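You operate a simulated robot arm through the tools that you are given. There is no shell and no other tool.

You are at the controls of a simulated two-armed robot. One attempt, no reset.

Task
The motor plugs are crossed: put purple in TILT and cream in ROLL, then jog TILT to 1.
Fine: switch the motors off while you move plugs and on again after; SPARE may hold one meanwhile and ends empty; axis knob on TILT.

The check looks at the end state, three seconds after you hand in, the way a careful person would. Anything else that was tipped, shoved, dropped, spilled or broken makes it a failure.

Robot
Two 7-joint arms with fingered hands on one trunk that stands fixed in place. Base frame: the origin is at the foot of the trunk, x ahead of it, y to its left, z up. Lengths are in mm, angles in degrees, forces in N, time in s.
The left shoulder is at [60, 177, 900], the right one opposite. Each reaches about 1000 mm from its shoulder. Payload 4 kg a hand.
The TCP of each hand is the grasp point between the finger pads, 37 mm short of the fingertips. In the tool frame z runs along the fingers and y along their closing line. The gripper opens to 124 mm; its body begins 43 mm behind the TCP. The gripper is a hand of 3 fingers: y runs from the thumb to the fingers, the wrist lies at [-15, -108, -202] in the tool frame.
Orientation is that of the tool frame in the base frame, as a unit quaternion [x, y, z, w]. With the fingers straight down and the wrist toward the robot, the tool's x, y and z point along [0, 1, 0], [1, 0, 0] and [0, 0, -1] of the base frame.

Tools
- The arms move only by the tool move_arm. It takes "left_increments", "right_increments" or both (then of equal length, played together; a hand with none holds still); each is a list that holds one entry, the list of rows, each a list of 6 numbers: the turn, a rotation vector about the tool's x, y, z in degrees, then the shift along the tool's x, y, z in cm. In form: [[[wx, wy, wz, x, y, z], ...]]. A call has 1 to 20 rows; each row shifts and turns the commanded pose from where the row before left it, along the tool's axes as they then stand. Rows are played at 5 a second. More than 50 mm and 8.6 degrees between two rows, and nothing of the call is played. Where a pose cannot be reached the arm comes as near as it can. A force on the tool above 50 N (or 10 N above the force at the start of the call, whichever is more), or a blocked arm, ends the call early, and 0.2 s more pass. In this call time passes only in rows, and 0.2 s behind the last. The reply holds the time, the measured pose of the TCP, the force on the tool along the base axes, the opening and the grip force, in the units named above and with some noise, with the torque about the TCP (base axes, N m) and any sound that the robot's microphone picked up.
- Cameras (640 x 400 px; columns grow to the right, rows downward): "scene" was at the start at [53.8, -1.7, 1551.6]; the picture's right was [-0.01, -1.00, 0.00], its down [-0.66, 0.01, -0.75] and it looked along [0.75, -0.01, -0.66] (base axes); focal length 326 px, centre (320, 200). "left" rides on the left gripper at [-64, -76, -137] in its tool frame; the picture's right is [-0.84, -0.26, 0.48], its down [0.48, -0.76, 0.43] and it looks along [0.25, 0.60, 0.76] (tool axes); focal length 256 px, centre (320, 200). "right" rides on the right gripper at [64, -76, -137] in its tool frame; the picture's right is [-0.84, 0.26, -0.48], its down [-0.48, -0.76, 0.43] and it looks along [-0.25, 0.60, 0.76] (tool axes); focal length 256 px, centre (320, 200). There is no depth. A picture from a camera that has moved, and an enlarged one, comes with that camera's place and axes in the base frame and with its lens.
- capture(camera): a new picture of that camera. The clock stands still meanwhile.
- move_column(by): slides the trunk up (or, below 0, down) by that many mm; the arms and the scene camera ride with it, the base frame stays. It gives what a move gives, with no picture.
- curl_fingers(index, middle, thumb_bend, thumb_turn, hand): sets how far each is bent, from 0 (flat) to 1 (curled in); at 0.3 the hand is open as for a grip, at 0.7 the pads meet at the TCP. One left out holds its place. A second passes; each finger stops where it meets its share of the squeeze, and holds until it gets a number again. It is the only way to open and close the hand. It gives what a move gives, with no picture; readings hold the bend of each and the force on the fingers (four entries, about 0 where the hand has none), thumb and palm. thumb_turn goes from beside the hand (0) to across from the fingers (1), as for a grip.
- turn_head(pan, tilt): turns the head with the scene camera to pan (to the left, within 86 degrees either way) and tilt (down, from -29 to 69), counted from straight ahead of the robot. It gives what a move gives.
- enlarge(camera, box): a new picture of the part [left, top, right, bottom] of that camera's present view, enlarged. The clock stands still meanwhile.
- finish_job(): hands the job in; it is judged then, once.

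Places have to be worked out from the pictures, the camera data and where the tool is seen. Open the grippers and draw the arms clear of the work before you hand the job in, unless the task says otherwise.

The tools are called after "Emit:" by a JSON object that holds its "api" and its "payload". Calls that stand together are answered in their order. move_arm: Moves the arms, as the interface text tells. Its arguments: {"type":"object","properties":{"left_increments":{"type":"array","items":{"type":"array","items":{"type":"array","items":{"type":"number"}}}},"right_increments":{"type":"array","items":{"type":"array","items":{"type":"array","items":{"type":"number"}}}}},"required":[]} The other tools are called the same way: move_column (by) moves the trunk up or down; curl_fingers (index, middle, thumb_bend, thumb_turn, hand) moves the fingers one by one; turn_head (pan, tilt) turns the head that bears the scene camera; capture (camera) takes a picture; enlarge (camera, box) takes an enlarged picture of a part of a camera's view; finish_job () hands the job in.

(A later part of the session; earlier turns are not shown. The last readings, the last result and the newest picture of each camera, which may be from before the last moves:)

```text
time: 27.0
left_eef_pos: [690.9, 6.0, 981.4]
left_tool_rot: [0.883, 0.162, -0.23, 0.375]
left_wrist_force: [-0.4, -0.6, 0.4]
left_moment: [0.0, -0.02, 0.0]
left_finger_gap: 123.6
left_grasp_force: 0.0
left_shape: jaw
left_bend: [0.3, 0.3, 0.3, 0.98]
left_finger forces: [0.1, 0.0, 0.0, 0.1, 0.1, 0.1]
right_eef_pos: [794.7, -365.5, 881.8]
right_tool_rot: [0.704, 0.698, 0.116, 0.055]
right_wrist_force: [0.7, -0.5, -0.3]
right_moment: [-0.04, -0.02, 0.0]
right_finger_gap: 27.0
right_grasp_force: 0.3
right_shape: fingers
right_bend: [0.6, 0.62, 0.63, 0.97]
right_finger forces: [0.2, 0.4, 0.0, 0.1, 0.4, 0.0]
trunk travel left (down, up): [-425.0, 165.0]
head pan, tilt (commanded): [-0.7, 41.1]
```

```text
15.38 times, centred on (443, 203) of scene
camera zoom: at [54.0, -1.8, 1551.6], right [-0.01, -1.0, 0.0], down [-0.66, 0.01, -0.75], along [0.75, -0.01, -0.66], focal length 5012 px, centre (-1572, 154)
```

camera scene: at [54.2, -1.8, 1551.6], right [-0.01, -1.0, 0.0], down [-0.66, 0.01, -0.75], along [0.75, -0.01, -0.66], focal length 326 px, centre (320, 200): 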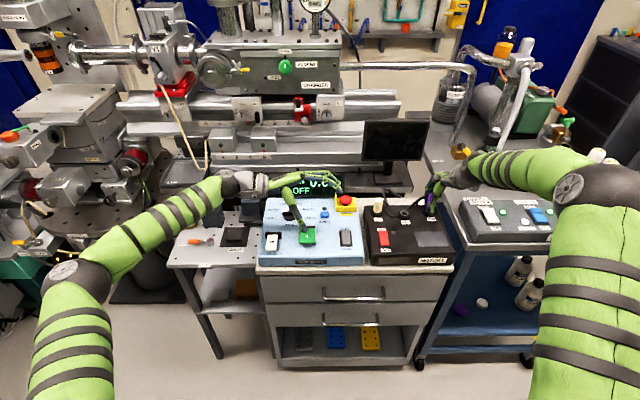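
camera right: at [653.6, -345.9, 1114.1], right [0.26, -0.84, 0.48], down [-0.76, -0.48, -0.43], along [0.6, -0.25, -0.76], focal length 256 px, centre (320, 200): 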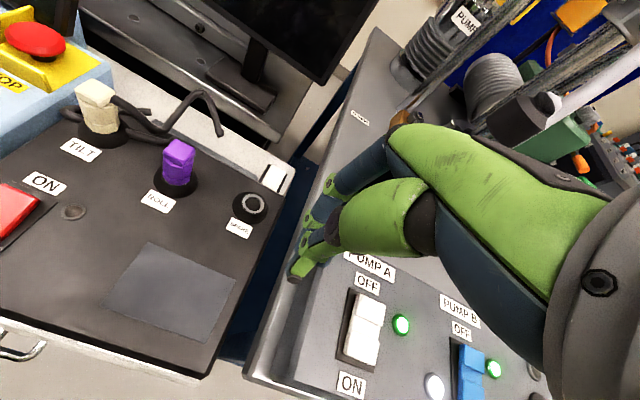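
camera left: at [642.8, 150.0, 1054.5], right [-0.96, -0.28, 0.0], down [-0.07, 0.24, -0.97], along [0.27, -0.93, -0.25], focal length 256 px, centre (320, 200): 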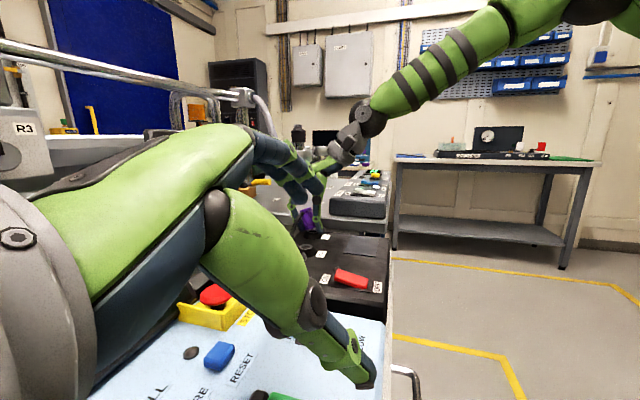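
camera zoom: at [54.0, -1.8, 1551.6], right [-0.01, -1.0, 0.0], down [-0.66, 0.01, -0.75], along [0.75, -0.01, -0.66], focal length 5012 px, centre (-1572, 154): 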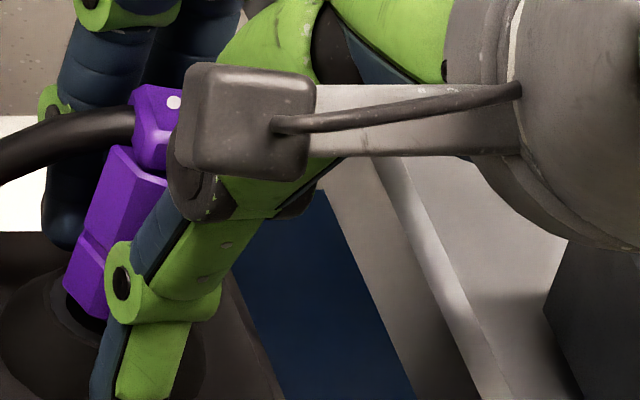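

Still no contact. I lower another 3 mm gently.

Emit:
{"api": "move_arm", "payload": {"right_increments": [[[0, 0, 0, -0.01, -0.04, 0.15], [0, 0, 0, -0.01, -0.04, 0.15]]]}}

Emit:
{"api": "enlarge", "payload": {"camera": "left", "box": [295, 208, 335, 232]}}

Emit:
{"api": "enlarge", "payload": {"camera": "scene", "box": [428, 190, 458, 216]}}

```text
time: 27.6
left_eef_pos: [692.0, 5.6, 981.6]
left_tool_rot: [0.883, 0.163, -0.231, 0.375]
left_wrist_force: [0.0, 0.0, -0.7]
left_moment: [0.0, -0.01, -0.02]
left_finger_gap: 123.6
left_grasp_force: 0.0
left_shape: jaw
left_bend: [0.3, 0.3, 0.3, 0.98]
left_finger forces: [0.1, 0.0, 0.0, 0.0, 0.1, 0.1]
right_eef_pos: [795.0, -364.4, 878.9]
right_tool_rot: [0.705, 0.697, 0.118, 0.056]
right_wrist_force: [-0.2, -0.2, 2.0]
right_moment: [0.05, -0.01, 0.01]
right_finger_gap: 27.8
right_grasp_force: 1.7
right_shape: fingers
right_bend: [0.6, 0.62, 0.63, 0.97]
right_finger forces: [0.7, 0.4, 0.0, 0.1, 1.8, 0.0]
trunk travel left (down, up): [-425.0, 165.0]
head pan, tilt (commanded): [-0.7, 41.1]
```

```text
16.00 times, centred on (315, 220) of left
camera zoom: at [642.4, 149.7, 1054.8], right [-0.96, -0.28, 0.0], down [-0.07, 0.24, -0.97], along [0.27, -0.93, -0.25], focal length 4096 px, centre (400, -120)
```

zoom: 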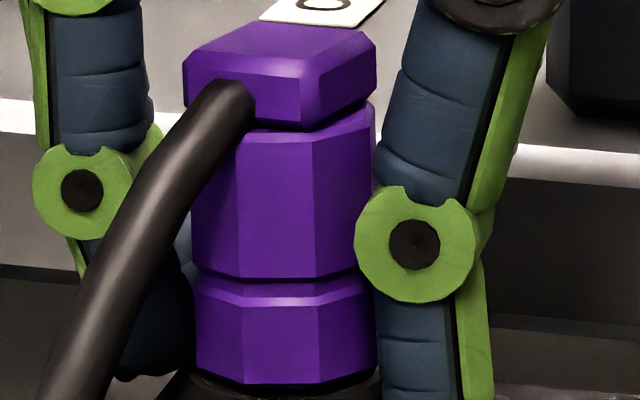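

```text
15.38 times, centred on (443, 203) of scene
camera zoom: at [53.7, -1.6, 1551.7], right [-0.01, -1.0, 0.0], down [-0.66, 0.01, -0.75], along [0.75, -0.01, -0.66], focal length 5012 px, centre (-1572, 154)
```

zoom: 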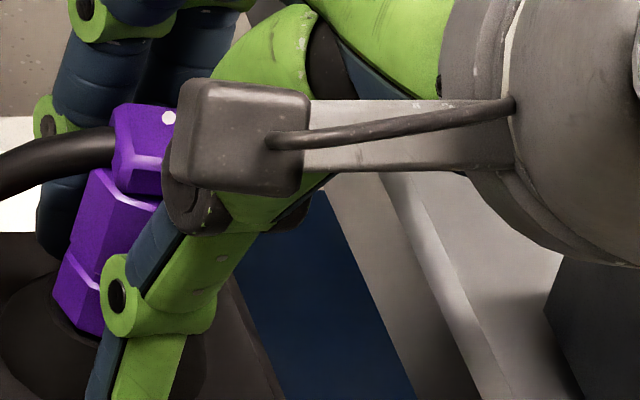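

The plug dropped another 4 mm and now covers the ring at nearly the seated height. I open the fingers gradually and see whether it stays.

Emit:
{"api": "curl_fingers", "payload": {"hand": "right", "index": 0.57, "middle": 0.58, "thumb_bend": 0.59}}

Emit:
{"api": "enlarge", "payload": {"camera": "left", "box": [290, 200, 340, 232]}}

Emit:
{"api": "enlarge", "payload": {"camera": "scene", "box": [428, 190, 458, 216]}}

```text
time: 28.6
left_eef_pos: [691.2, 6.5, 981.9]
left_tool_rot: [0.883, 0.163, -0.23, 0.376]
left_wrist_force: [-0.6, 0.9, -0.1]
left_moment: [0.01, 0.04, -0.02]
left_finger_gap: 123.5
left_grasp_force: 0.1
left_shape: jaw
left_bend: [0.3, 0.3, 0.3, 0.98]
left_finger forces: [0.0, 0.0, 0.0, 0.0, 0.0, 0.0]
right_eef_pos: [795.4, -364.8, 880.0]
right_tool_rot: [0.705, 0.697, 0.117, 0.055]
right_wrist_force: [1.2, 0.1, 11.4]
right_moment: [0.05, 0.08, -0.03]
right_finger_gap: 34.2
right_grasp_force: 4.9
right_shape: fingers
right_bend: [0.56, 0.57, 0.6, 0.97]
right_finger forces: [0.0, 0.0, 0.0, 0.1, 10.7, 0.0]
trunk travel left (down, up): [-425.0, 165.0]
head pan, tilt (commanded): [-0.7, 41.1]
```

```text
12.50 times, centred on (315, 216) of left
camera zoom: at [642.0, 149.8, 1055.1], right [-0.96, -0.28, 0.0], down [-0.07, 0.24, -0.97], along [0.27, -0.93, -0.25], focal length 3200 px, centre (382, 0)
```

zoom: 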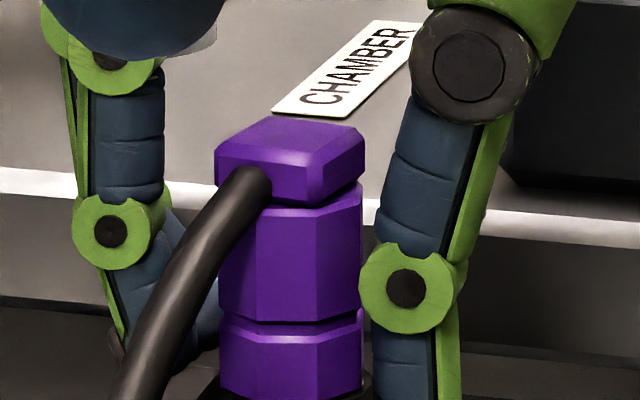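

```text
15.38 times, centred on (443, 203) of scene
camera zoom: at [53.1, -1.3, 1551.7], right [-0.01, -1.0, 0.0], down [-0.66, 0.01, -0.75], along [0.75, -0.01, -0.66], focal length 5012 px, centre (-1572, 154)
```

zoom: 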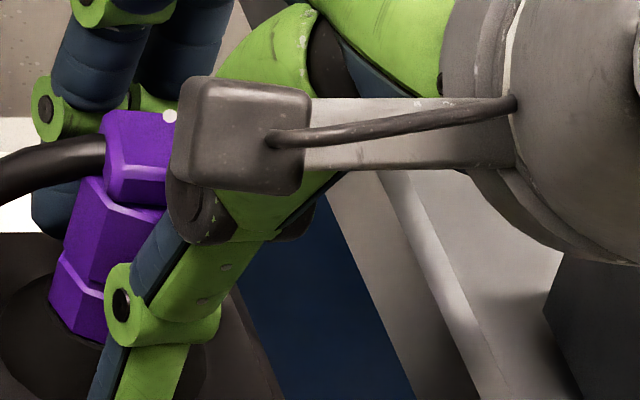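

The plug stands seated in SPARE and the fingers no longer touch it; only the thumb presses on the collar. I lift slightly, open wider, then withdraw straight up.

Emit:
{"api": "move_arm", "payload": {"right_increments": [[[0, 0, 0, 0.02, 0.07, -0.29]]]}}

Emit:
{"api": "curl_fingers", "payload": {"hand": "right", "index": 0.5, "middle": 0.5, "thumb_bend": 0.52}}

Emit:
{"api": "enlarge", "payload": {"camera": "left", "box": [280, 190, 350, 240]}}

```text
time: 29.0
left_eef_pos: [691.3, 5.4, 980.9]
left_tool_rot: [0.883, 0.164, -0.23, 0.375]
left_wrist_force: [0.3, -0.6, 0.0]
left_moment: [0.02, 0.0, 0.02]
left_finger_gap: 123.8
left_grasp_force: 0.0
left_shape: jaw
left_bend: [0.3, 0.3, 0.3, 0.98]
left_finger forces: [0.1, 0.1, 0.1, 0.0, 0.0, 0.0]
right_eef_pos: [795.0, -365.2, 880.5]
right_tool_rot: [0.705, 0.697, 0.117, 0.055]
right_wrist_force: [1.4, 0.2, 4.0]
right_moment: [0.03, 0.0, -0.03]
right_finger_gap: 34.3
right_grasp_force: 2.4
right_shape: fingers
right_bend: [0.56, 0.57, 0.6, 0.97]
right_finger forces: [0.0, 0.0, 0.0, 0.1, 3.9, 0.0]
trunk travel left (down, up): [-425.0, 165.0]
head pan, tilt (commanded): [-0.7, 41.1]
```

```text
time: 30.0
left_eef_pos: [691.4, 7.2, 982.0]
left_tool_rot: [0.883, 0.163, -0.23, 0.375]
left_wrist_force: [0.3, -0.2, 0.2]
left_moment: [0.0, -0.01, -0.01]
left_finger_gap: 123.6
left_grasp_force: 0.1
left_shape: jaw
left_bend: [0.3, 0.3, 0.3, 0.98]
left_finger forces: [0.1, 0.0, 0.1, 0.0, 0.0, 0.0]
right_eef_pos: [795.6, -365.6, 882.6]
right_tool_rot: [0.705, 0.698, 0.118, 0.056]
right_wrist_force: [4.9, 0.2, 15.5]
right_moment: [0.1, 0.2, -0.04]
right_finger_gap: 51.9
right_grasp_force: 7.7
right_shape: fingers
right_bend: [0.5, 0.5, 0.54, 0.98]
right_finger forces: [0.0, 0.1, 0.0, 0.1, 15.5, 0.0]
trunk travel left (down, up): [-425.0, 165.0]
head pan, tilt (commanded): [-0.7, 41.1]
```

```text
8.00 times, centred on (315, 215) of left
camera zoom: at [641.9, 150.0, 1055.2], right [-0.96, -0.28, 0.0], down [-0.07, 0.24, -0.97], along [0.27, -0.93, -0.25], focal length 2048 px, centre (360, 80)
```

zoom: 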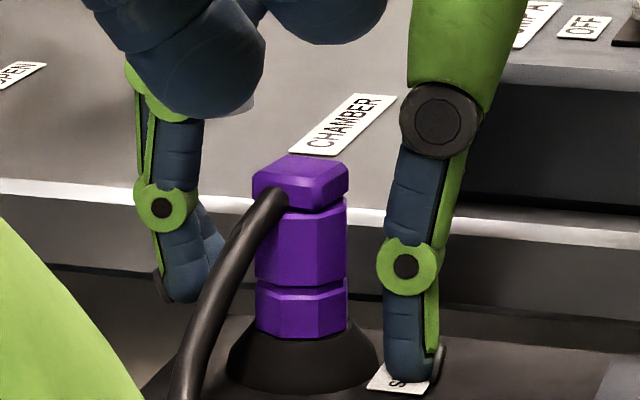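

Purple stands fully seated in SPARE. The side view also shows that the finger pads are parallel to a vertical plug only when the hand is pitched 14°, so I keep that pitch for the next grips. I lift the right hand straight up.

Emit:
{"api": "move_arm", "payload": {"right_increments": [[[0, 0, 0, 0.13, 0.36, -1.45], [0, 0, 0, 0.2, 0.55, -2.2], [0, 0, 0, 0.265, 0.72, -2.9], [0, 0, 0, 0.265, 0.72, -2.9]]]}}

Emit:
{"api": "move_arm", "payload": {"left_increments": [[[-3.5, 3.9, -4.0, 1.4, 0.78, -0.47], [-3.5, 3.9, -4.0, 1.4, 0.78, -0.47], [-3.5, 3.9, -4.0, 1.4, 0.78, -0.47]]]}}

Emit:
{"api": "capture", "payload": {"camera": "left"}}

Emit:
{"api": "enlarge", "payload": {"camera": "scene", "box": [350, 180, 470, 275]}}

```text
time: 31.0
left_eef_pos: [691.0, 6.4, 982.2]
left_tool_rot: [0.883, 0.163, -0.23, 0.376]
left_wrist_force: [-0.2, -0.1, -0.1]
left_moment: [-0.01, -0.02, 0.02]
left_finger_gap: 123.6
left_grasp_force: 0.1
left_shape: jaw
left_bend: [0.3, 0.3, 0.3, 0.98]
left_finger forces: [0.1, 0.0, 0.0, 0.0, 0.1, 0.0]
right_eef_pos: [795.5, -364.7, 980.8]
right_tool_rot: [0.704, 0.698, 0.117, 0.055]
right_wrist_force: [0.0, 1.2, 1.1]
right_moment: [0.03, 0.01, 0.0]
right_finger_gap: 58.5
right_grasp_force: 0.0
right_shape: fingers
right_bend: [0.5, 0.5, 0.52, 0.98]
right_finger forces: [0.1, 0.0, 0.0, 0.1, 0.1, 0.1]
trunk travel left (down, up): [-425.0, 165.0]
head pan, tilt (commanded): [-0.7, 41.1]
```

```text
time: 31.8
left_eef_pos: [740.2, 11.2, 981.2]
left_tool_rot: [0.842, 0.312, -0.161, 0.41]
left_wrist_force: [-0.4, -0.4, -0.2]
left_moment: [-0.01, 0.0, 0.04]
left_finger_gap: 123.8
left_grasp_force: 0.0
left_shape: jaw
left_bend: [0.3, 0.3, 0.3, 0.98]
left_finger forces: [0.0, 0.1, 0.0, 0.1, 0.0, 0.0]
right_eef_pos: [795.8, -365.2, 979.3]
right_tool_rot: [0.705, 0.698, 0.117, 0.054]
right_wrist_force: [-0.1, -0.8, -0.9]
right_moment: [0.0, -0.04, 0.01]
right_finger_gap: 58.4
right_grasp_force: 0.2
right_shape: fingers
right_bend: [0.5, 0.5, 0.52, 0.98]
right_finger forces: [0.1, 0.1, 0.0, 0.0, 0.0, 0.1]
trunk travel left (down, up): [-425.0, 165.0]
head pan, tilt (commanded): [-0.7, 41.1]
```

```text
taken
camera left: at [646.3, 128.7, 1054.7], right [-0.81, -0.59, 0.0], down [-0.14, 0.2, -0.97], along [0.57, -0.78, -0.25], focal length 256 px, centre (320, 200)
```

left: 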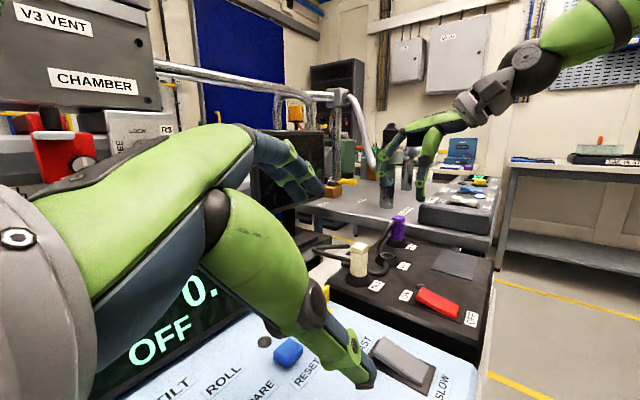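

```text
4.21 times, centred on (410, 228) of scene
camera zoom: at [53.9, -1.8, 1551.6], right [-0.01, -1.0, 0.0], down [-0.66, 0.01, -0.75], along [0.75, -0.01, -0.66], focal length 1372 px, centre (-59, 84)
```

zoom: 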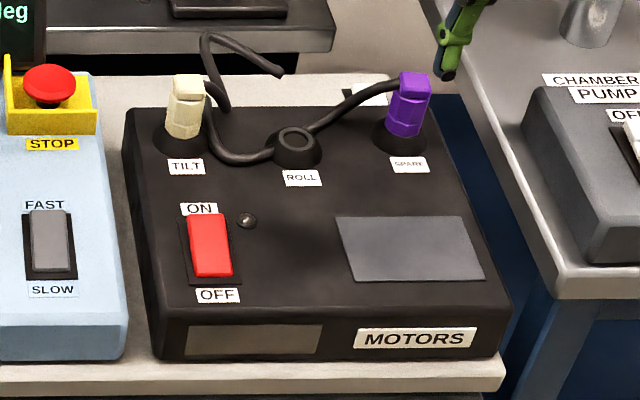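

The side camera now sees all three sockets, and the scene view shows purple seated in SPARE and ROLL empty. I check how purple's cable runs past ROLL.

Emit:
{"api": "enlarge", "payload": {"camera": "left", "box": [325, 200, 475, 300]}}

Emit:
{"api": "enlarge", "payload": {"camera": "scene", "box": [360, 185, 450, 245]}}

Emit:
{"api": "enlarge", "payload": {"camera": "right", "box": [0, 100, 300, 300]}}

```text
4.00 times, centred on (400, 250) of left
camera zoom: at [646.3, 128.7, 1054.7], right [-0.81, -0.59, 0.0], down [-0.14, 0.2, -0.97], along [0.57, -0.78, -0.25], focal length 1024 px, centre (0, 0)
```

zoom: 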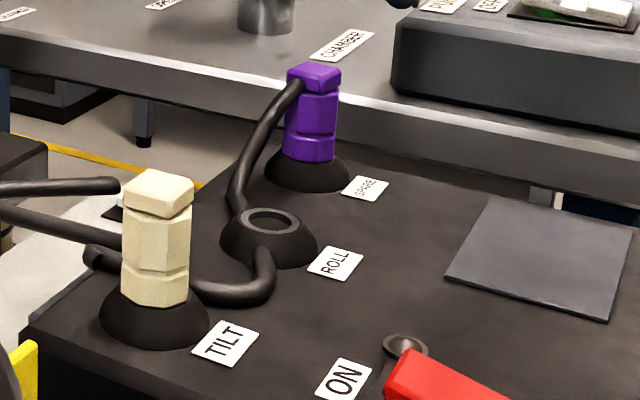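

```text
6.67 times, centred on (405, 215) of scene
camera zoom: at [53.9, -1.8, 1551.6], right [-0.01, -1.0, 0.0], down [-0.66, 0.01, -0.75], along [0.75, -0.01, -0.66], focal length 2172 px, centre (-247, 100)
```

zoom: 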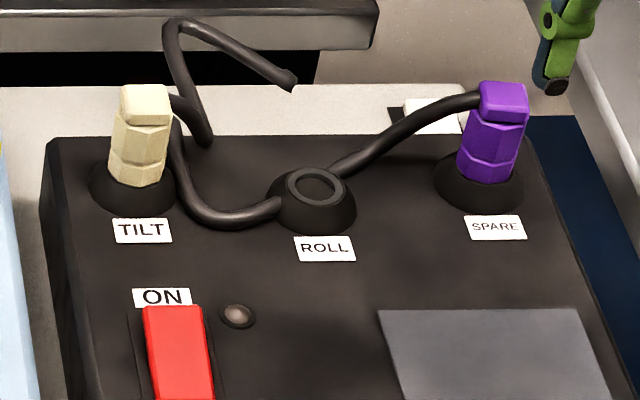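

```text
2.00 times, centred on (150, 200) of right
camera zoom: at [689.4, -311.8, 1099.6], right [0.13, -0.88, 0.45], down [-0.63, -0.43, -0.65], along [0.76, -0.2, -0.61], focal length 512 px, centre (660, 200)
```

zoom: 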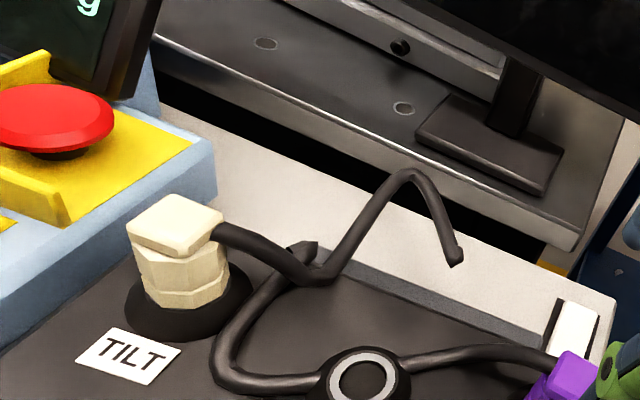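

Purple's cable simply passes through the ROLL collar, so the cables don't block the sockets. I undo the 5° roll while keeping the 14° pitch, then move above cream so the pads' mid-line falls on the plug (TCP about (794, -194)).

Emit:
{"api": "move_arm", "payload": {"right_increments": [[[0, -4.85, -1.21, 0, 0, 0], [0, 0, 0, 4.28, -0.03, 0], [0, 0, 0, 4.28, -0.04, 0], [0, 0, 0, 4.28, -0.04, 0], [0, 0, 0, 4.28, -0.03, 0]]]}}

Emit:
{"api": "capture", "payload": {"camera": "left"}}

Emit:
{"api": "enlarge", "payload": {"camera": "scene", "box": [360, 165, 450, 225]}}

Emit:
{"api": "enlarge", "payload": {"camera": "right", "box": [180, 120, 420, 320]}}

```text
time: 33.0
left_eef_pos: [740.8, 10.7, 981.1]
left_tool_rot: [0.842, 0.312, -0.161, 0.409]
left_wrist_force: [-0.5, -0.3, -0.2]
left_moment: [0.02, 0.01, 0.02]
left_finger_gap: 123.8
left_grasp_force: 0.1
left_shape: jaw
left_bend: [0.3, 0.3, 0.3, 0.98]
left_finger forces: [0.0, 0.1, 0.0, 0.1, 0.0, 0.0]
right_eef_pos: [791.7, -193.1, 978.6]
right_tool_rot: [0.702, 0.702, 0.086, 0.086]
right_wrist_force: [-0.7, 0.0, -0.1]
right_moment: [-0.02, 0.01, 0.02]
right_finger_gap: 58.5
right_grasp_force: 0.2
right_shape: fingers
right_bend: [0.5, 0.5, 0.52, 0.98]
right_finger forces: [0.0, 0.0, 0.1, 0.0, 0.1, 0.1]
trunk travel left (down, up): [-425.0, 165.0]
head pan, tilt (commanded): [-0.7, 41.1]
```

```text
taken
camera left: at [646.3, 129.3, 1054.5], right [-0.81, -0.59, 0.0], down [-0.14, 0.2, -0.97], along [0.57, -0.78, -0.25], focal length 256 px, centre (320, 200)
```

left: 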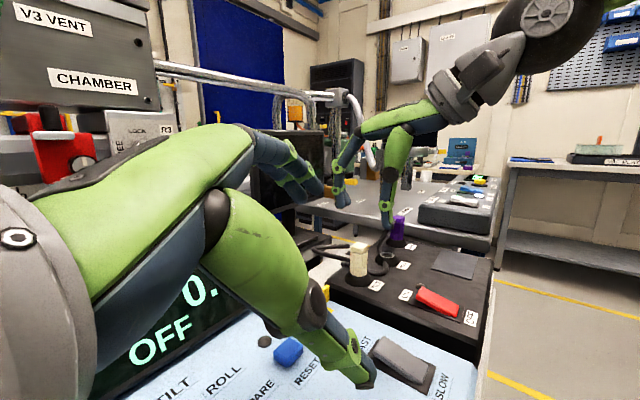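

```text
6.67 times, centred on (405, 195) of scene
camera zoom: at [53.9, -1.1, 1551.6], right [-0.01, -1.0, 0.0], down [-0.66, 0.01, -0.75], along [0.75, -0.01, -0.66], focal length 2172 px, centre (-247, 233)
```

zoom: 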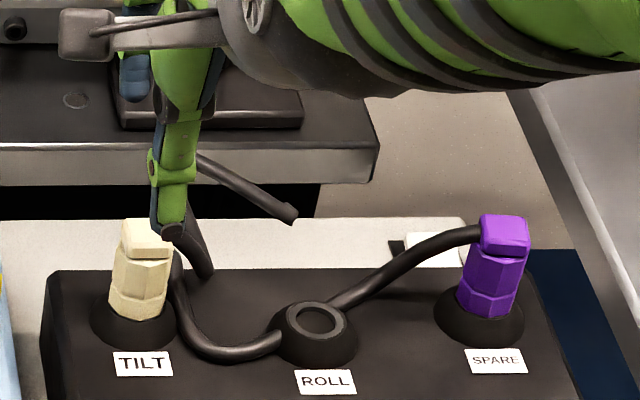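

```text
2.00 times, centred on (300, 220) of right
camera zoom: at [685.6, -130.1, 1093.0], right [0.13, -0.84, 0.53], down [-0.63, -0.48, -0.61], along [0.76, -0.25, -0.59], focal length 512 px, centre (360, 160)
```

zoom: 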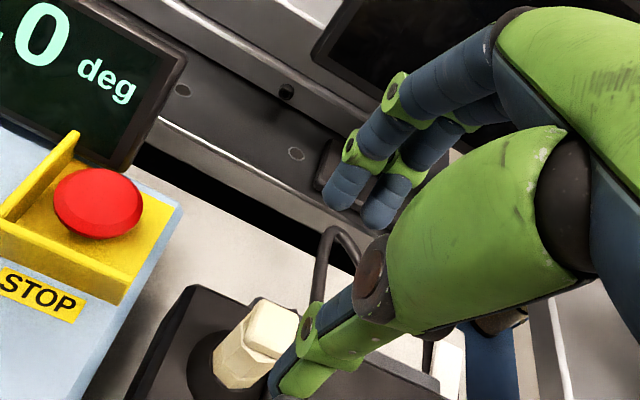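

Small corrections are needed (+2.5 mm in x, -1 mm in y). I descend around cream to TCP z≈893.

Emit:
{"api": "move_arm", "payload": {"right_increments": [[[0, 0, 0, -0.09, -0.64, 2.9], [0, 0, 0, 0, -0.55, 2.5], [0, 0, 0, 0, -0.4, 1.9], [0, 0, 0, 0, -0.24, 1.06]]]}}

Emit:
{"api": "enlarge", "payload": {"camera": "left", "box": [310, 190, 430, 290]}}

Emit:
{"api": "enlarge", "payload": {"camera": "scene", "box": [360, 185, 450, 245]}}

Emit:
{"api": "enlarge", "payload": {"camera": "right", "box": [180, 120, 420, 320]}}

```text
time: 34.0
left_eef_pos: [741.4, 10.4, 981.6]
left_tool_rot: [0.842, 0.312, -0.161, 0.41]
left_wrist_force: [-0.1, 0.2, 0.5]
left_moment: [0.02, 0.01, 0.0]
left_finger_gap: 123.7
left_grasp_force: 0.0
left_shape: jaw
left_bend: [0.3, 0.3, 0.3, 0.98]
left_finger forces: [0.0, 0.0, 0.1, 0.0, 0.0, 0.1]
right_eef_pos: [795.0, -195.0, 892.4]
right_tool_rot: [0.702, 0.702, 0.086, 0.086]
right_wrist_force: [-0.4, -0.7, -0.2]
right_moment: [-0.04, 0.02, -0.02]
right_finger_gap: 58.5
right_grasp_force: 0.1
right_shape: fingers
right_bend: [0.5, 0.5, 0.52, 0.98]
right_finger forces: [0.1, 0.0, 0.1, 0.1, 0.0, 0.0]
trunk travel left (down, up): [-425.0, 165.0]
head pan, tilt (commanded): [-0.7, 41.1]
```

```text
4.00 times, centred on (370, 240) of left
camera zoom: at [646.3, 129.0, 1054.5], right [-0.81, -0.59, -0.01], down [-0.14, 0.2, -0.97], along [0.57, -0.78, -0.25], focal length 1024 px, centre (120, 40)
```

zoom: 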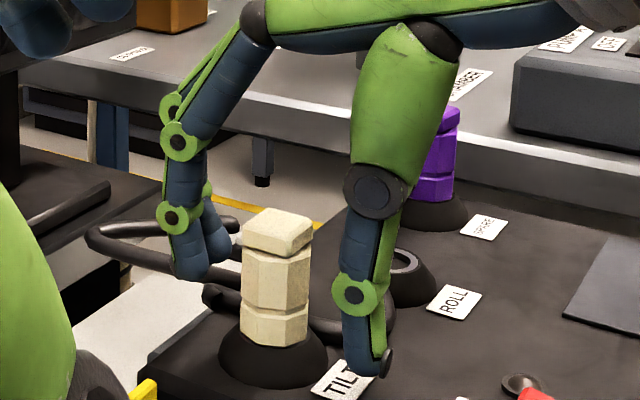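

```text
6.67 times, centred on (405, 215) of scene
camera zoom: at [54.1, -1.6, 1551.6], right [-0.01, -1.0, 0.0], down [-0.66, 0.01, -0.75], along [0.75, -0.01, -0.66], focal length 2172 px, centre (-247, 100)
```

zoom: 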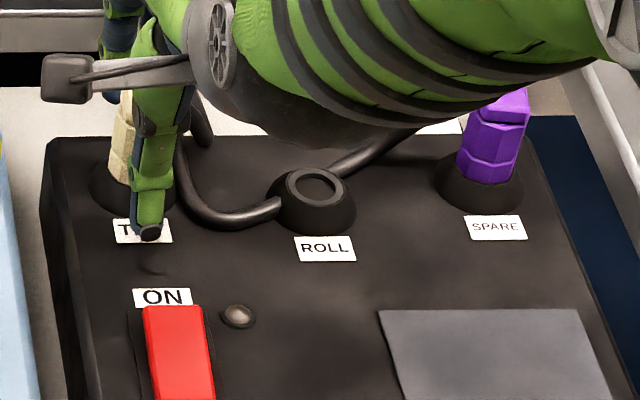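

```text
2.00 times, centred on (300, 220) of right
camera zoom: at [690.1, -132.3, 1007.4], right [0.13, -0.84, 0.53], down [-0.63, -0.48, -0.61], along [0.76, -0.25, -0.59], focal length 512 px, centre (360, 160)
```

zoom: 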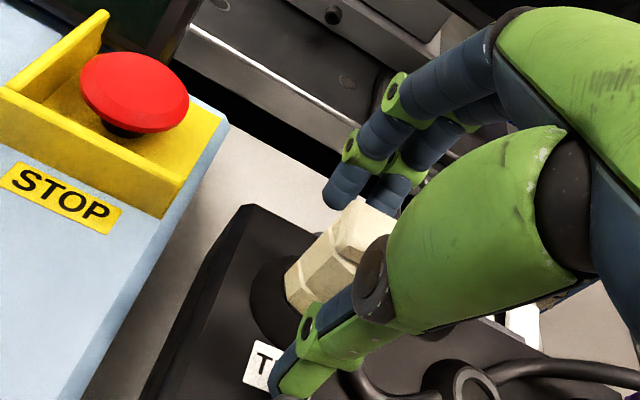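

Cream is between the thumb and fingers, but it looks closer to the fingers than to the thumb. I zoom in to measure the two gaps.

Emit:
{"api": "enlarge", "payload": {"camera": "left", "box": [335, 225, 395, 275]}}

Emit:
{"api": "enlarge", "payload": {"camera": "scene", "box": [365, 190, 395, 220]}}

```text
8.00 times, centred on (365, 250) of left
camera zoom: at [646.3, 129.0, 1054.5], right [-0.81, -0.59, -0.01], down [-0.14, 0.2, -0.97], along [0.57, -0.78, -0.25], focal length 2048 px, centre (-40, -200)
```

zoom: 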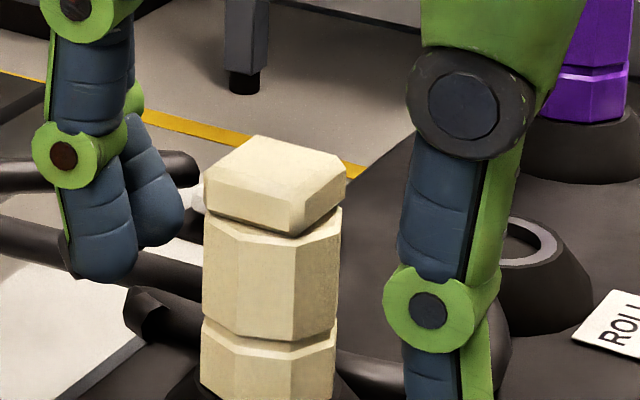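

```text
13.33 times, centred on (380, 205) of scene
camera zoom: at [54.1, -1.6, 1551.6], right [-0.01, -1.0, 0.0], down [-0.66, 0.01, -0.75], along [0.75, -0.01, -0.66], focal length 4344 px, centre (-480, 133)
```

zoom: 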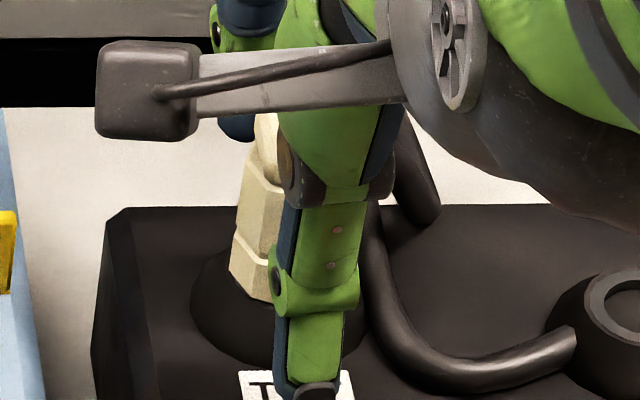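

The gaps work out to about 19 mm at the fingers and 16 mm at the thumb, close to symmetric. I close in stages, first to light contact.

Emit:
{"api": "curl_fingers", "payload": {"hand": "right", "index": 0.59, "middle": 0.6, "thumb_bend": 0.61}}

Emit:
{"api": "enlarge", "payload": {"camera": "left", "box": [335, 225, 395, 275]}}

Emit:
{"api": "enlarge", "payload": {"camera": "scene", "box": [365, 190, 395, 220]}}

```text
time: 35.0
left_eef_pos: [741.3, 11.4, 980.7]
left_tool_rot: [0.842, 0.311, -0.162, 0.41]
left_wrist_force: [0.4, 0.2, 0.0]
left_moment: [-0.01, 0.0, -0.02]
left_finger_gap: 123.6
left_grasp_force: 0.0
left_shape: jaw
left_bend: [0.3, 0.3, 0.3, 0.98]
left_finger forces: [0.0, 0.0, 0.0, 0.0, 0.0, 0.1]
right_eef_pos: [797.4, -195.4, 894.4]
right_tool_rot: [0.702, 0.702, 0.086, 0.086]
right_wrist_force: [-0.5, -0.2, -0.2]
right_moment: [-0.01, 0.01, -0.02]
right_finger_gap: 31.7
right_grasp_force: 0.1
right_shape: fingers
right_bend: [0.59, 0.6, 0.61, 0.98]
right_finger forces: [0.0, 0.1, 0.0, 0.0, 0.0, 0.1]
trunk travel left (down, up): [-425.0, 165.0]
head pan, tilt (commanded): [-0.7, 41.1]
```

```text
8.00 times, centred on (365, 250) of left
camera zoom: at [646.2, 129.0, 1054.6], right [-0.81, -0.59, -0.01], down [-0.14, 0.2, -0.97], along [0.57, -0.78, -0.25], focal length 2048 px, centre (-40, -200)
```

zoom: 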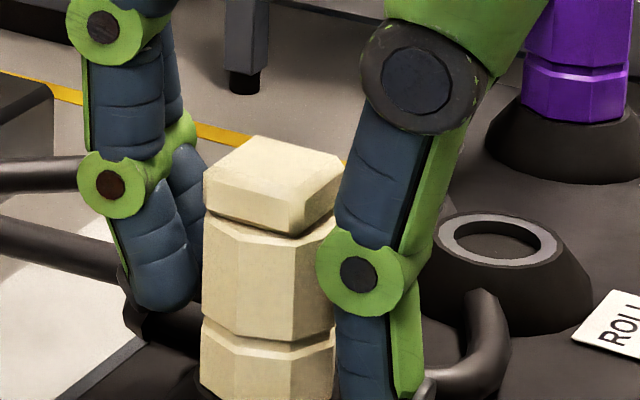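

```text
13.33 times, centred on (380, 205) of scene
camera zoom: at [53.9, -1.7, 1551.6], right [-0.01, -1.0, 0.0], down [-0.66, 0.01, -0.75], along [0.75, -0.01, -0.66], focal length 4344 px, centre (-480, 133)
```

zoom: 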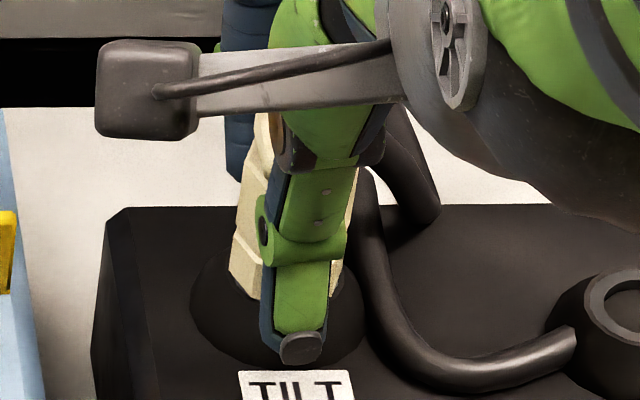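

Both sides are about to touch and the plug is still upright. I squeeze to grip.

Emit:
{"api": "curl_fingers", "payload": {"hand": "right", "index": 0.66, "middle": 0.68, "thumb_bend": 0.66}}

Emit:
{"api": "enlarge", "payload": {"camera": "left", "box": [335, 225, 395, 275]}}

Emit:
{"api": "enlarge", "payload": {"camera": "scene", "box": [365, 190, 395, 220]}}

```text
time: 36.0
left_eef_pos: [742.3, 10.4, 981.5]
left_tool_rot: [0.842, 0.312, -0.162, 0.409]
left_wrist_force: [0.2, 1.0, 0.1]
left_moment: [0.02, 0.02, 0.0]
left_finger_gap: 123.5
left_grasp_force: 0.0
left_shape: jaw
left_bend: [0.3, 0.3, 0.3, 0.98]
left_finger forces: [0.0, 0.1, 0.0, 0.0, 0.0, 0.0]
right_eef_pos: [797.5, -195.0, 893.4]
right_tool_rot: [0.702, 0.702, 0.086, 0.086]
right_wrist_force: [4.3, -1.4, 2.4]
right_moment: [-0.07, -0.3, 0.02]
right_finger_gap: 25.7
right_grasp_force: 8.4
right_shape: fingers
right_bend: [0.62, 0.65, 0.65, 0.97]
right_finger forces: [4.7, 5.2, 0.0, 0.0, 6.8, 0.0]
trunk travel left (down, up): [-425.0, 165.0]
head pan, tilt (commanded): [-0.7, 41.1]
```

```text
8.00 times, centred on (365, 250) of left
camera zoom: at [646.3, 128.9, 1054.6], right [-0.81, -0.59, -0.01], down [-0.14, 0.2, -0.97], along [0.57, -0.78, -0.25], focal length 2048 px, centre (-40, -200)
```

zoom: 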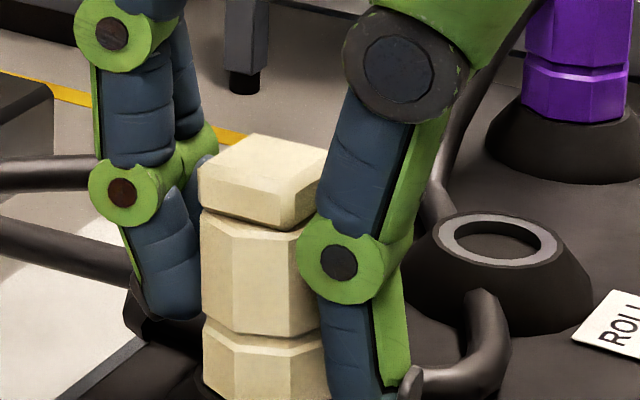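

```text
13.33 times, centred on (380, 205) of scene
camera zoom: at [54.0, -1.7, 1551.6], right [-0.01, -1.0, 0.0], down [-0.66, 0.01, -0.75], along [0.75, -0.01, -0.66], focal length 4344 px, centre (-480, 133)
```

zoom: 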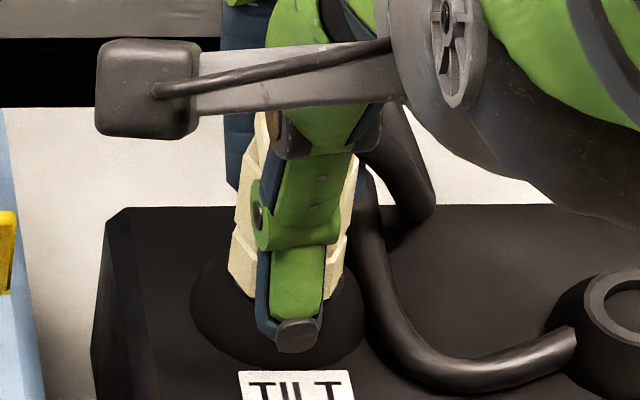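

The grip is 8 N with cream still upright in its socket. I pull straight up gently, 15 mm, to see whether it comes out.

Emit:
{"api": "move_arm", "payload": {"right_increments": [[[0, 0, 0, 0, 0.1, -0.4], [0, 0, 0, 0, 0.12, -0.5], [0, 0, 0, 0, 0.15, -0.6]]]}}

Emit:
{"api": "enlarge", "payload": {"camera": "left", "box": [335, 225, 395, 275]}}

Emit:
{"api": "enlarge", "payload": {"camera": "scene", "box": [365, 190, 395, 220]}}

```text
time: 36.8
left_eef_pos: [741.3, 11.5, 981.2]
left_tool_rot: [0.842, 0.312, -0.162, 0.408]
left_wrist_force: [-1.2, -0.3, -0.3]
left_moment: [0.02, 0.01, 0.01]
left_finger_gap: 123.8
left_grasp_force: 0.1
left_shape: jaw
left_bend: [0.3, 0.3, 0.3, 0.98]
left_finger forces: [0.0, 0.0, 0.1, 0.1, 0.0, 0.0]
right_eef_pos: [797.2, -194.8, 907.5]
right_tool_rot: [0.701, 0.703, 0.086, 0.086]
right_wrist_force: [1.6, -0.1, -6.0]
right_moment: [-0.04, 0.0, 0.0]
right_finger_gap: 24.1
right_grasp_force: 5.9
right_shape: fingers
right_bend: [0.63, 0.66, 0.65, 0.97]
right_finger forces: [3.6, 3.9, 0.0, 0.0, 4.8, 0.0]
trunk travel left (down, up): [-425.0, 165.0]
head pan, tilt (commanded): [-0.7, 41.1]
```

```text
8.00 times, centred on (365, 250) of left
camera zoom: at [646.5, 128.8, 1054.4], right [-0.81, -0.59, 0.0], down [-0.14, 0.2, -0.97], along [0.57, -0.78, -0.25], focal length 2048 px, centre (-40, -200)
```

zoom: 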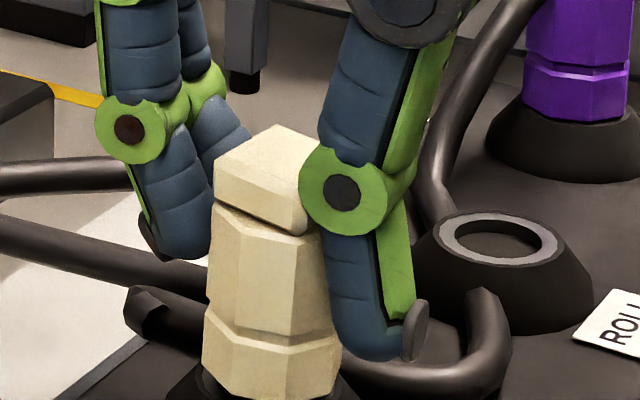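

```text
13.33 times, centred on (380, 205) of scene
camera zoom: at [54.5, -1.8, 1551.6], right [-0.01, -1.0, 0.0], down [-0.66, 0.01, -0.75], along [0.75, -0.01, -0.66], focal length 4344 px, centre (-480, 133)
```

zoom: 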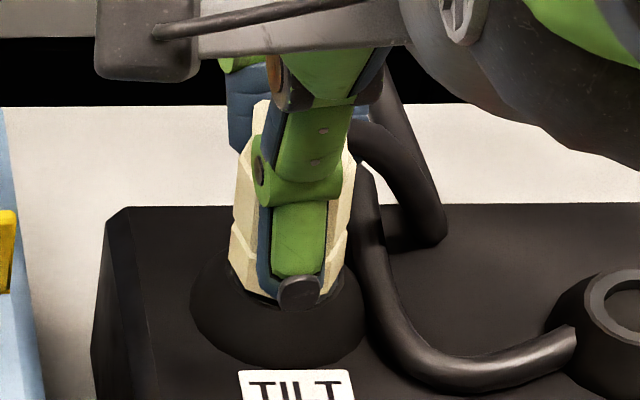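

The fingers slipped up the plug against about 6 N of socket retention, leaving a higher grip with better clearance for reinsertion. I tighten before pulling again.

Emit:
{"api": "curl_fingers", "payload": {"hand": "right", "index": 0.72, "middle": 0.74, "thumb_bend": 0.73}}

Emit:
{"api": "enlarge", "payload": {"camera": "left", "box": [335, 225, 395, 275]}}

Emit:
{"api": "enlarge", "payload": {"camera": "scene", "box": [365, 190, 395, 220]}}

```text
time: 37.8
left_eef_pos: [741.5, 11.0, 981.6]
left_tool_rot: [0.842, 0.312, -0.161, 0.409]
left_wrist_force: [0.3, -0.8, -0.3]
left_moment: [0.03, 0.0, -0.04]
left_finger_gap: 123.8
left_grasp_force: 0.2
left_shape: jaw
left_bend: [0.3, 0.3, 0.3, 0.98]
left_finger forces: [0.0, 0.1, 0.1, 0.0, 0.1, 0.0]
right_eef_pos: [797.8, -195.6, 906.9]
right_tool_rot: [0.702, 0.702, 0.085, 0.085]
right_wrist_force: [1.5, -1.0, -6.3]
right_moment: [-0.01, -0.03, 0.0]
right_finger_gap: 21.7
right_grasp_force: 20.1
right_shape: fingers
right_bend: [0.63, 0.66, 0.66, 0.96]
right_finger forces: [11.1, 10.3, 0.1, 0.1, 19.7, 0.0]
trunk travel left (down, up): [-425.0, 165.0]
head pan, tilt (commanded): [-0.7, 41.1]
```

```text
8.00 times, centred on (365, 250) of left
camera zoom: at [646.7, 128.8, 1054.2], right [-0.81, -0.59, 0.0], down [-0.14, 0.2, -0.97], along [0.57, -0.78, -0.25], focal length 2048 px, centre (-40, -200)
```

zoom: 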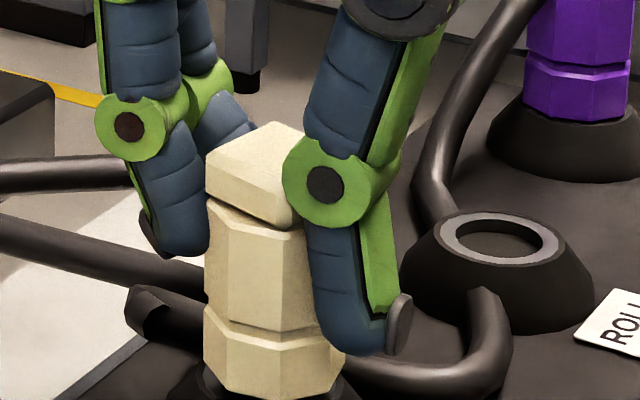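

```text
13.33 times, centred on (380, 205) of scene
camera zoom: at [54.7, -1.9, 1551.5], right [-0.01, -1.0, 0.0], down [-0.66, 0.01, -0.75], along [0.75, -0.01, -0.66], focal length 4344 px, centre (-480, 133)
```

zoom: 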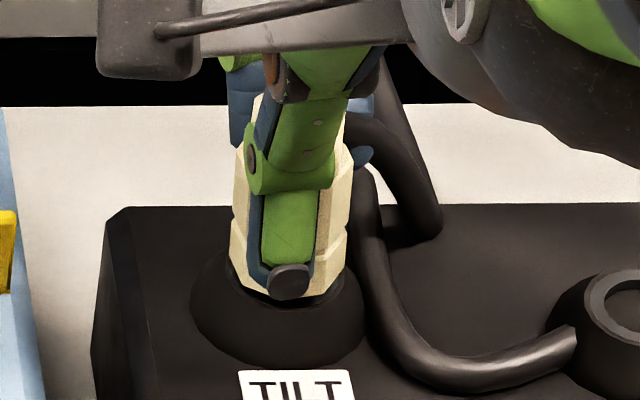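

The grip is now 20 N and the plug remains upright. I pull up further.

Emit:
{"api": "move_arm", "payload": {"right_increments": [[[0, 0, 0, 0, 0.12, -0.5], [0, 0, 0, 0, 0.15, -0.6], [0, 0, 0, 0, 0.24, -0.97], [0, 0, 0, 0, 0.24, -0.97]]]}}

Emit:
{"api": "enlarge", "payload": {"camera": "left", "box": [325, 205, 405, 275]}}

Emit:
{"api": "enlarge", "payload": {"camera": "scene", "box": [365, 185, 415, 220]}}

```text
time: 38.8
left_eef_pos: [741.3, 9.9, 981.1]
left_tool_rot: [0.842, 0.312, -0.161, 0.409]
left_wrist_force: [-1.7, -1.4, 0.3]
left_moment: [-0.02, -0.01, -0.01]
left_finger_gap: 123.6
left_grasp_force: 0.0
left_shape: jaw
left_bend: [0.3, 0.3, 0.3, 0.98]
left_finger forces: [0.1, 0.0, 0.1, 0.0, 0.1, 0.0]
right_eef_pos: [797.9, -193.2, 941.8]
right_tool_rot: [0.702, 0.702, 0.086, 0.085]
right_wrist_force: [0.0, 0.2, 0.0]
right_moment: [0.0, -0.04, 0.01]
right_finger_gap: 21.7
right_grasp_force: 22.2
right_shape: fingers
right_bend: [0.63, 0.67, 0.66, 0.95]
right_finger forces: [10.8, 10.9, 0.0, 0.0, 22.4, 0.0]
trunk travel left (down, up): [-425.0, 165.0]
head pan, tilt (commanded): [-0.7, 41.1]
```

```text
5.71 times, centred on (365, 240) of left
camera zoom: at [646.1, 129.0, 1054.7], right [-0.81, -0.59, -0.01], down [-0.14, 0.2, -0.97], along [0.57, -0.78, -0.25], focal length 1463 px, centre (63, -29)
```

zoom: 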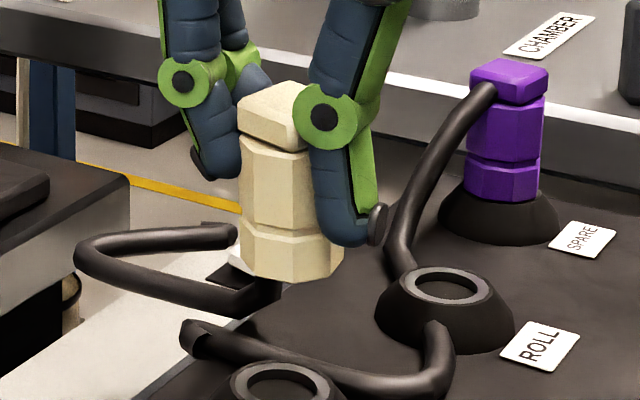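

```text
11.43 times, centred on (390, 202) of scene
camera zoom: at [53.8, -1.7, 1551.6], right [-0.01, -1.0, 0.0], down [-0.66, 0.01, -0.75], along [0.75, -0.01, -0.66], focal length 3724 px, centre (-480, 171)
```

zoom: 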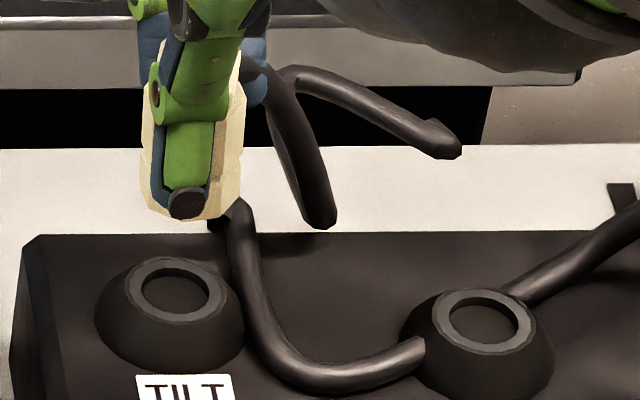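

Cream is out, upright, and held higher in the hand at 22 N. From the exposed rings, TILT to ROLL is a shift of about (-13.5, -83). I move over ROLL.

Emit:
{"api": "move_arm", "payload": {"right_increments": [[[0, 0, 0, -2.78, -0.43, -0.107], [0, 0, 0, -2.78, -0.43, -0.107], [0, 0, 0, -2.78, -0.43, -0.107]]]}}

Emit:
{"api": "enlarge", "payload": {"camera": "left", "box": [335, 195, 435, 275]}}

Emit:
{"api": "enlarge", "payload": {"camera": "scene", "box": [385, 185, 435, 220]}}

Emit:
{"api": "enlarge", "payload": {"camera": "right", "box": [180, 120, 420, 320]}}

```text
time: 39.6
left_eef_pos: [741.6, 10.1, 982.2]
left_tool_rot: [0.842, 0.311, -0.162, 0.409]
left_wrist_force: [-0.1, -0.8, -0.1]
left_moment: [-0.04, -0.05, -0.01]
left_finger_gap: 123.8
left_grasp_force: 0.3
left_shape: jaw
left_bend: [0.3, 0.3, 0.3, 0.98]
left_finger forces: [0.0, 0.1, 0.0, 0.0, 0.0, 0.0]
right_eef_pos: [783.1, -278.1, 941.2]
right_tool_rot: [0.701, 0.703, 0.086, 0.085]
right_wrist_force: [0.1, 1.0, -0.4]
right_moment: [0.0, -0.02, 0.01]
right_finger_gap: 21.4
right_grasp_force: 21.7
right_shape: fingers
right_bend: [0.63, 0.67, 0.66, 0.95]
right_finger forces: [10.8, 10.9, 0.1, 0.1, 22.3, 0.0]
trunk travel left (down, up): [-425.0, 165.0]
head pan, tilt (commanded): [-0.7, 41.1]
```

```text
5.00 times, centred on (385, 235) of left
camera zoom: at [646.1, 128.7, 1054.7], right [-0.81, -0.59, -0.01], down [-0.14, 0.2, -0.97], along [0.57, -0.78, -0.25], focal length 1280 px, centre (-5, 25)
```

zoom: 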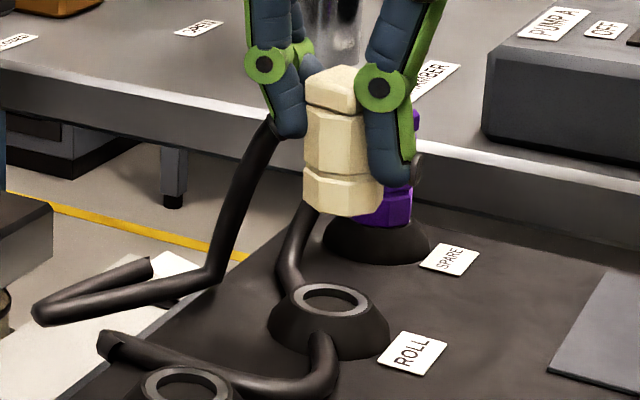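

```text
11.43 times, centred on (410, 202) of scene
camera zoom: at [53.9, -2.1, 1551.6], right [-0.01, -1.0, 0.0], down [-0.66, 0.01, -0.75], along [0.75, -0.01, -0.66], focal length 3724 px, centre (-709, 171)
```

zoom: 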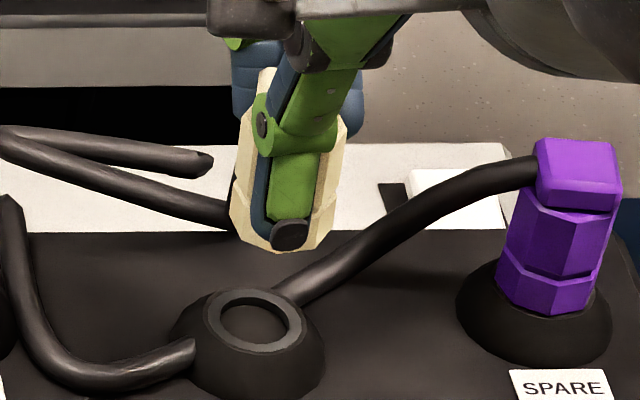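

```text
2.00 times, centred on (300, 220) of right
camera zoom: at [677.5, -215.1, 1055.9], right [0.13, -0.84, 0.53], down [-0.63, -0.48, -0.61], along [0.76, -0.25, -0.59], focal length 512 px, centre (360, 160)
```

zoom: 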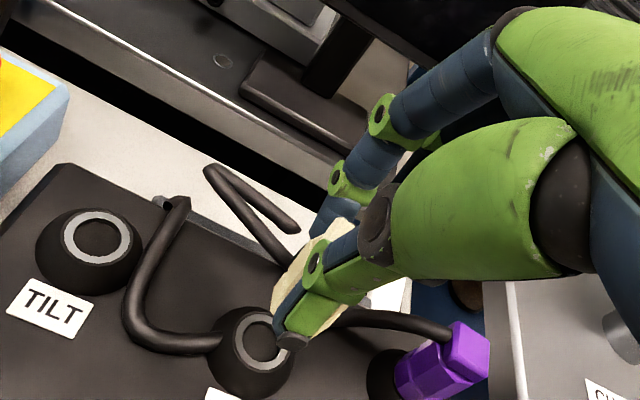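

The plug is held high with its underside about 36 mm above the ROLL ring. It needs roughly +1.3 mm in x and +0.7 mm in y. I apply that while lowering 25 mm.

Emit:
{"api": "move_arm", "payload": {"right_increments": [[[0, 0, 0, 0.023, -0.16, 0.82], [0, 0, 0, 0.023, -0.16, 0.82], [0, 0, 0, 0.023, -0.16, 0.82]]]}}

Emit:
{"api": "enlarge", "payload": {"camera": "left", "box": [355, 205, 415, 265]}}

Emit:
{"api": "enlarge", "payload": {"camera": "scene", "box": [385, 185, 435, 220]}}

```text
time: 40.4
left_eef_pos: [741.2, 10.6, 981.7]
left_tool_rot: [0.842, 0.312, -0.161, 0.41]
left_wrist_force: [-0.9, -0.9, -0.3]
left_moment: [-0.02, 0.0, 0.02]
left_finger_gap: 123.7
left_grasp_force: 0.1
left_shape: jaw
left_bend: [0.3, 0.3, 0.3, 0.98]
left_finger forces: [0.0, 0.0, 0.0, 0.0, 0.0, 0.1]
right_eef_pos: [783.7, -277.5, 915.5]
right_tool_rot: [0.702, 0.702, 0.086, 0.086]
right_wrist_force: [1.0, 0.0, 0.2]
right_moment: [-0.01, 0.05, 0.01]
right_finger_gap: 21.3
right_grasp_force: 21.7
right_shape: fingers
right_bend: [0.63, 0.67, 0.66, 0.95]
right_finger forces: [10.7, 10.9, 0.1, 0.0, 22.3, 0.0]
trunk travel left (down, up): [-425.0, 165.0]
head pan, tilt (commanded): [-0.7, 41.1]
```

```text
6.67 times, centred on (385, 235) of left
camera zoom: at [646.3, 128.9, 1054.6], right [-0.81, -0.59, -0.01], down [-0.14, 0.2, -0.97], along [0.57, -0.78, -0.25], focal length 1707 px, centre (-113, -33)
```

zoom: 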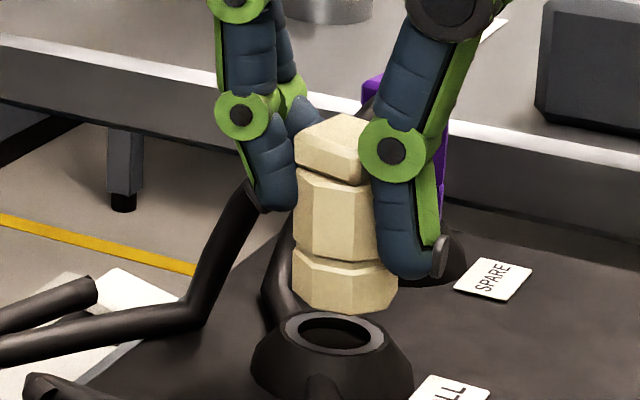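

```text
11.43 times, centred on (410, 202) of scene
camera zoom: at [54.0, -1.7, 1551.6], right [-0.01, -1.0, 0.0], down [-0.66, 0.01, -0.75], along [0.75, -0.01, -0.66], focal length 3724 px, centre (-709, 171)
```

zoom: 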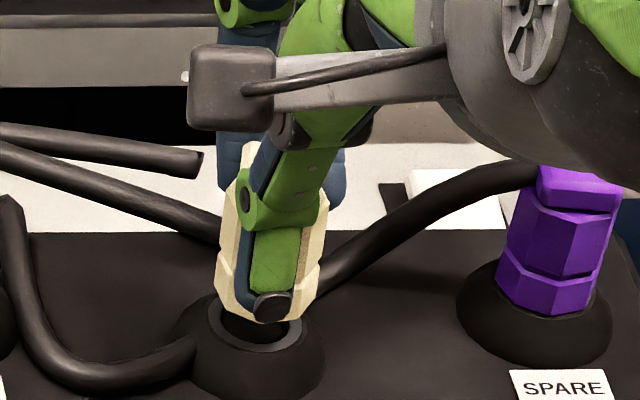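

The plug is about 12 mm above the ROLL ring and may lean slightly. I zoom in to check tilt and centring before the final descent.

Emit:
{"api": "enlarge", "payload": {"camera": "left", "box": [365, 215, 405, 255]}}

Emit:
{"api": "enlarge", "payload": {"camera": "scene", "box": [395, 190, 425, 220]}}

```text
10.00 times, centred on (385, 235) of left
camera zoom: at [646.3, 128.9, 1054.6], right [-0.81, -0.59, -0.01], down [-0.14, 0.2, -0.97], along [0.57, -0.78, -0.25], focal length 2560 px, centre (-330, -150)
```

zoom: 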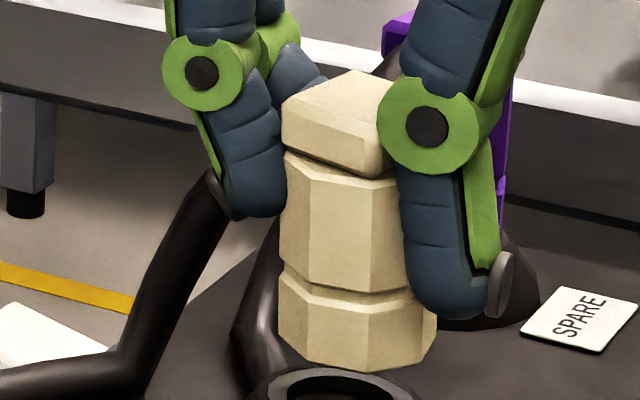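

```text
13.33 times, centred on (410, 205) of scene
camera zoom: at [54.0, -1.7, 1551.6], right [-0.01, -1.0, 0.0], down [-0.66, 0.01, -0.75], along [0.75, -0.01, -0.66], focal length 4344 px, centre (-880, 133)
```

zoom: 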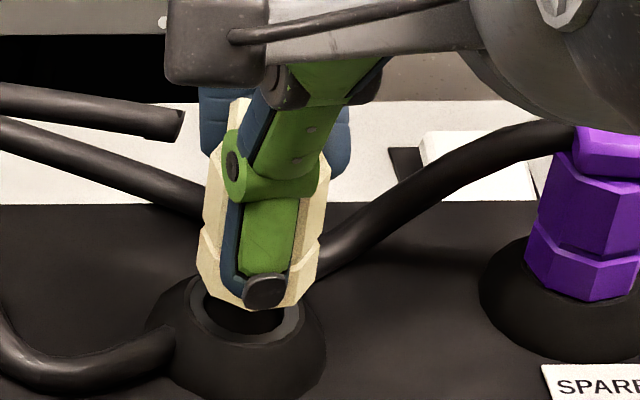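

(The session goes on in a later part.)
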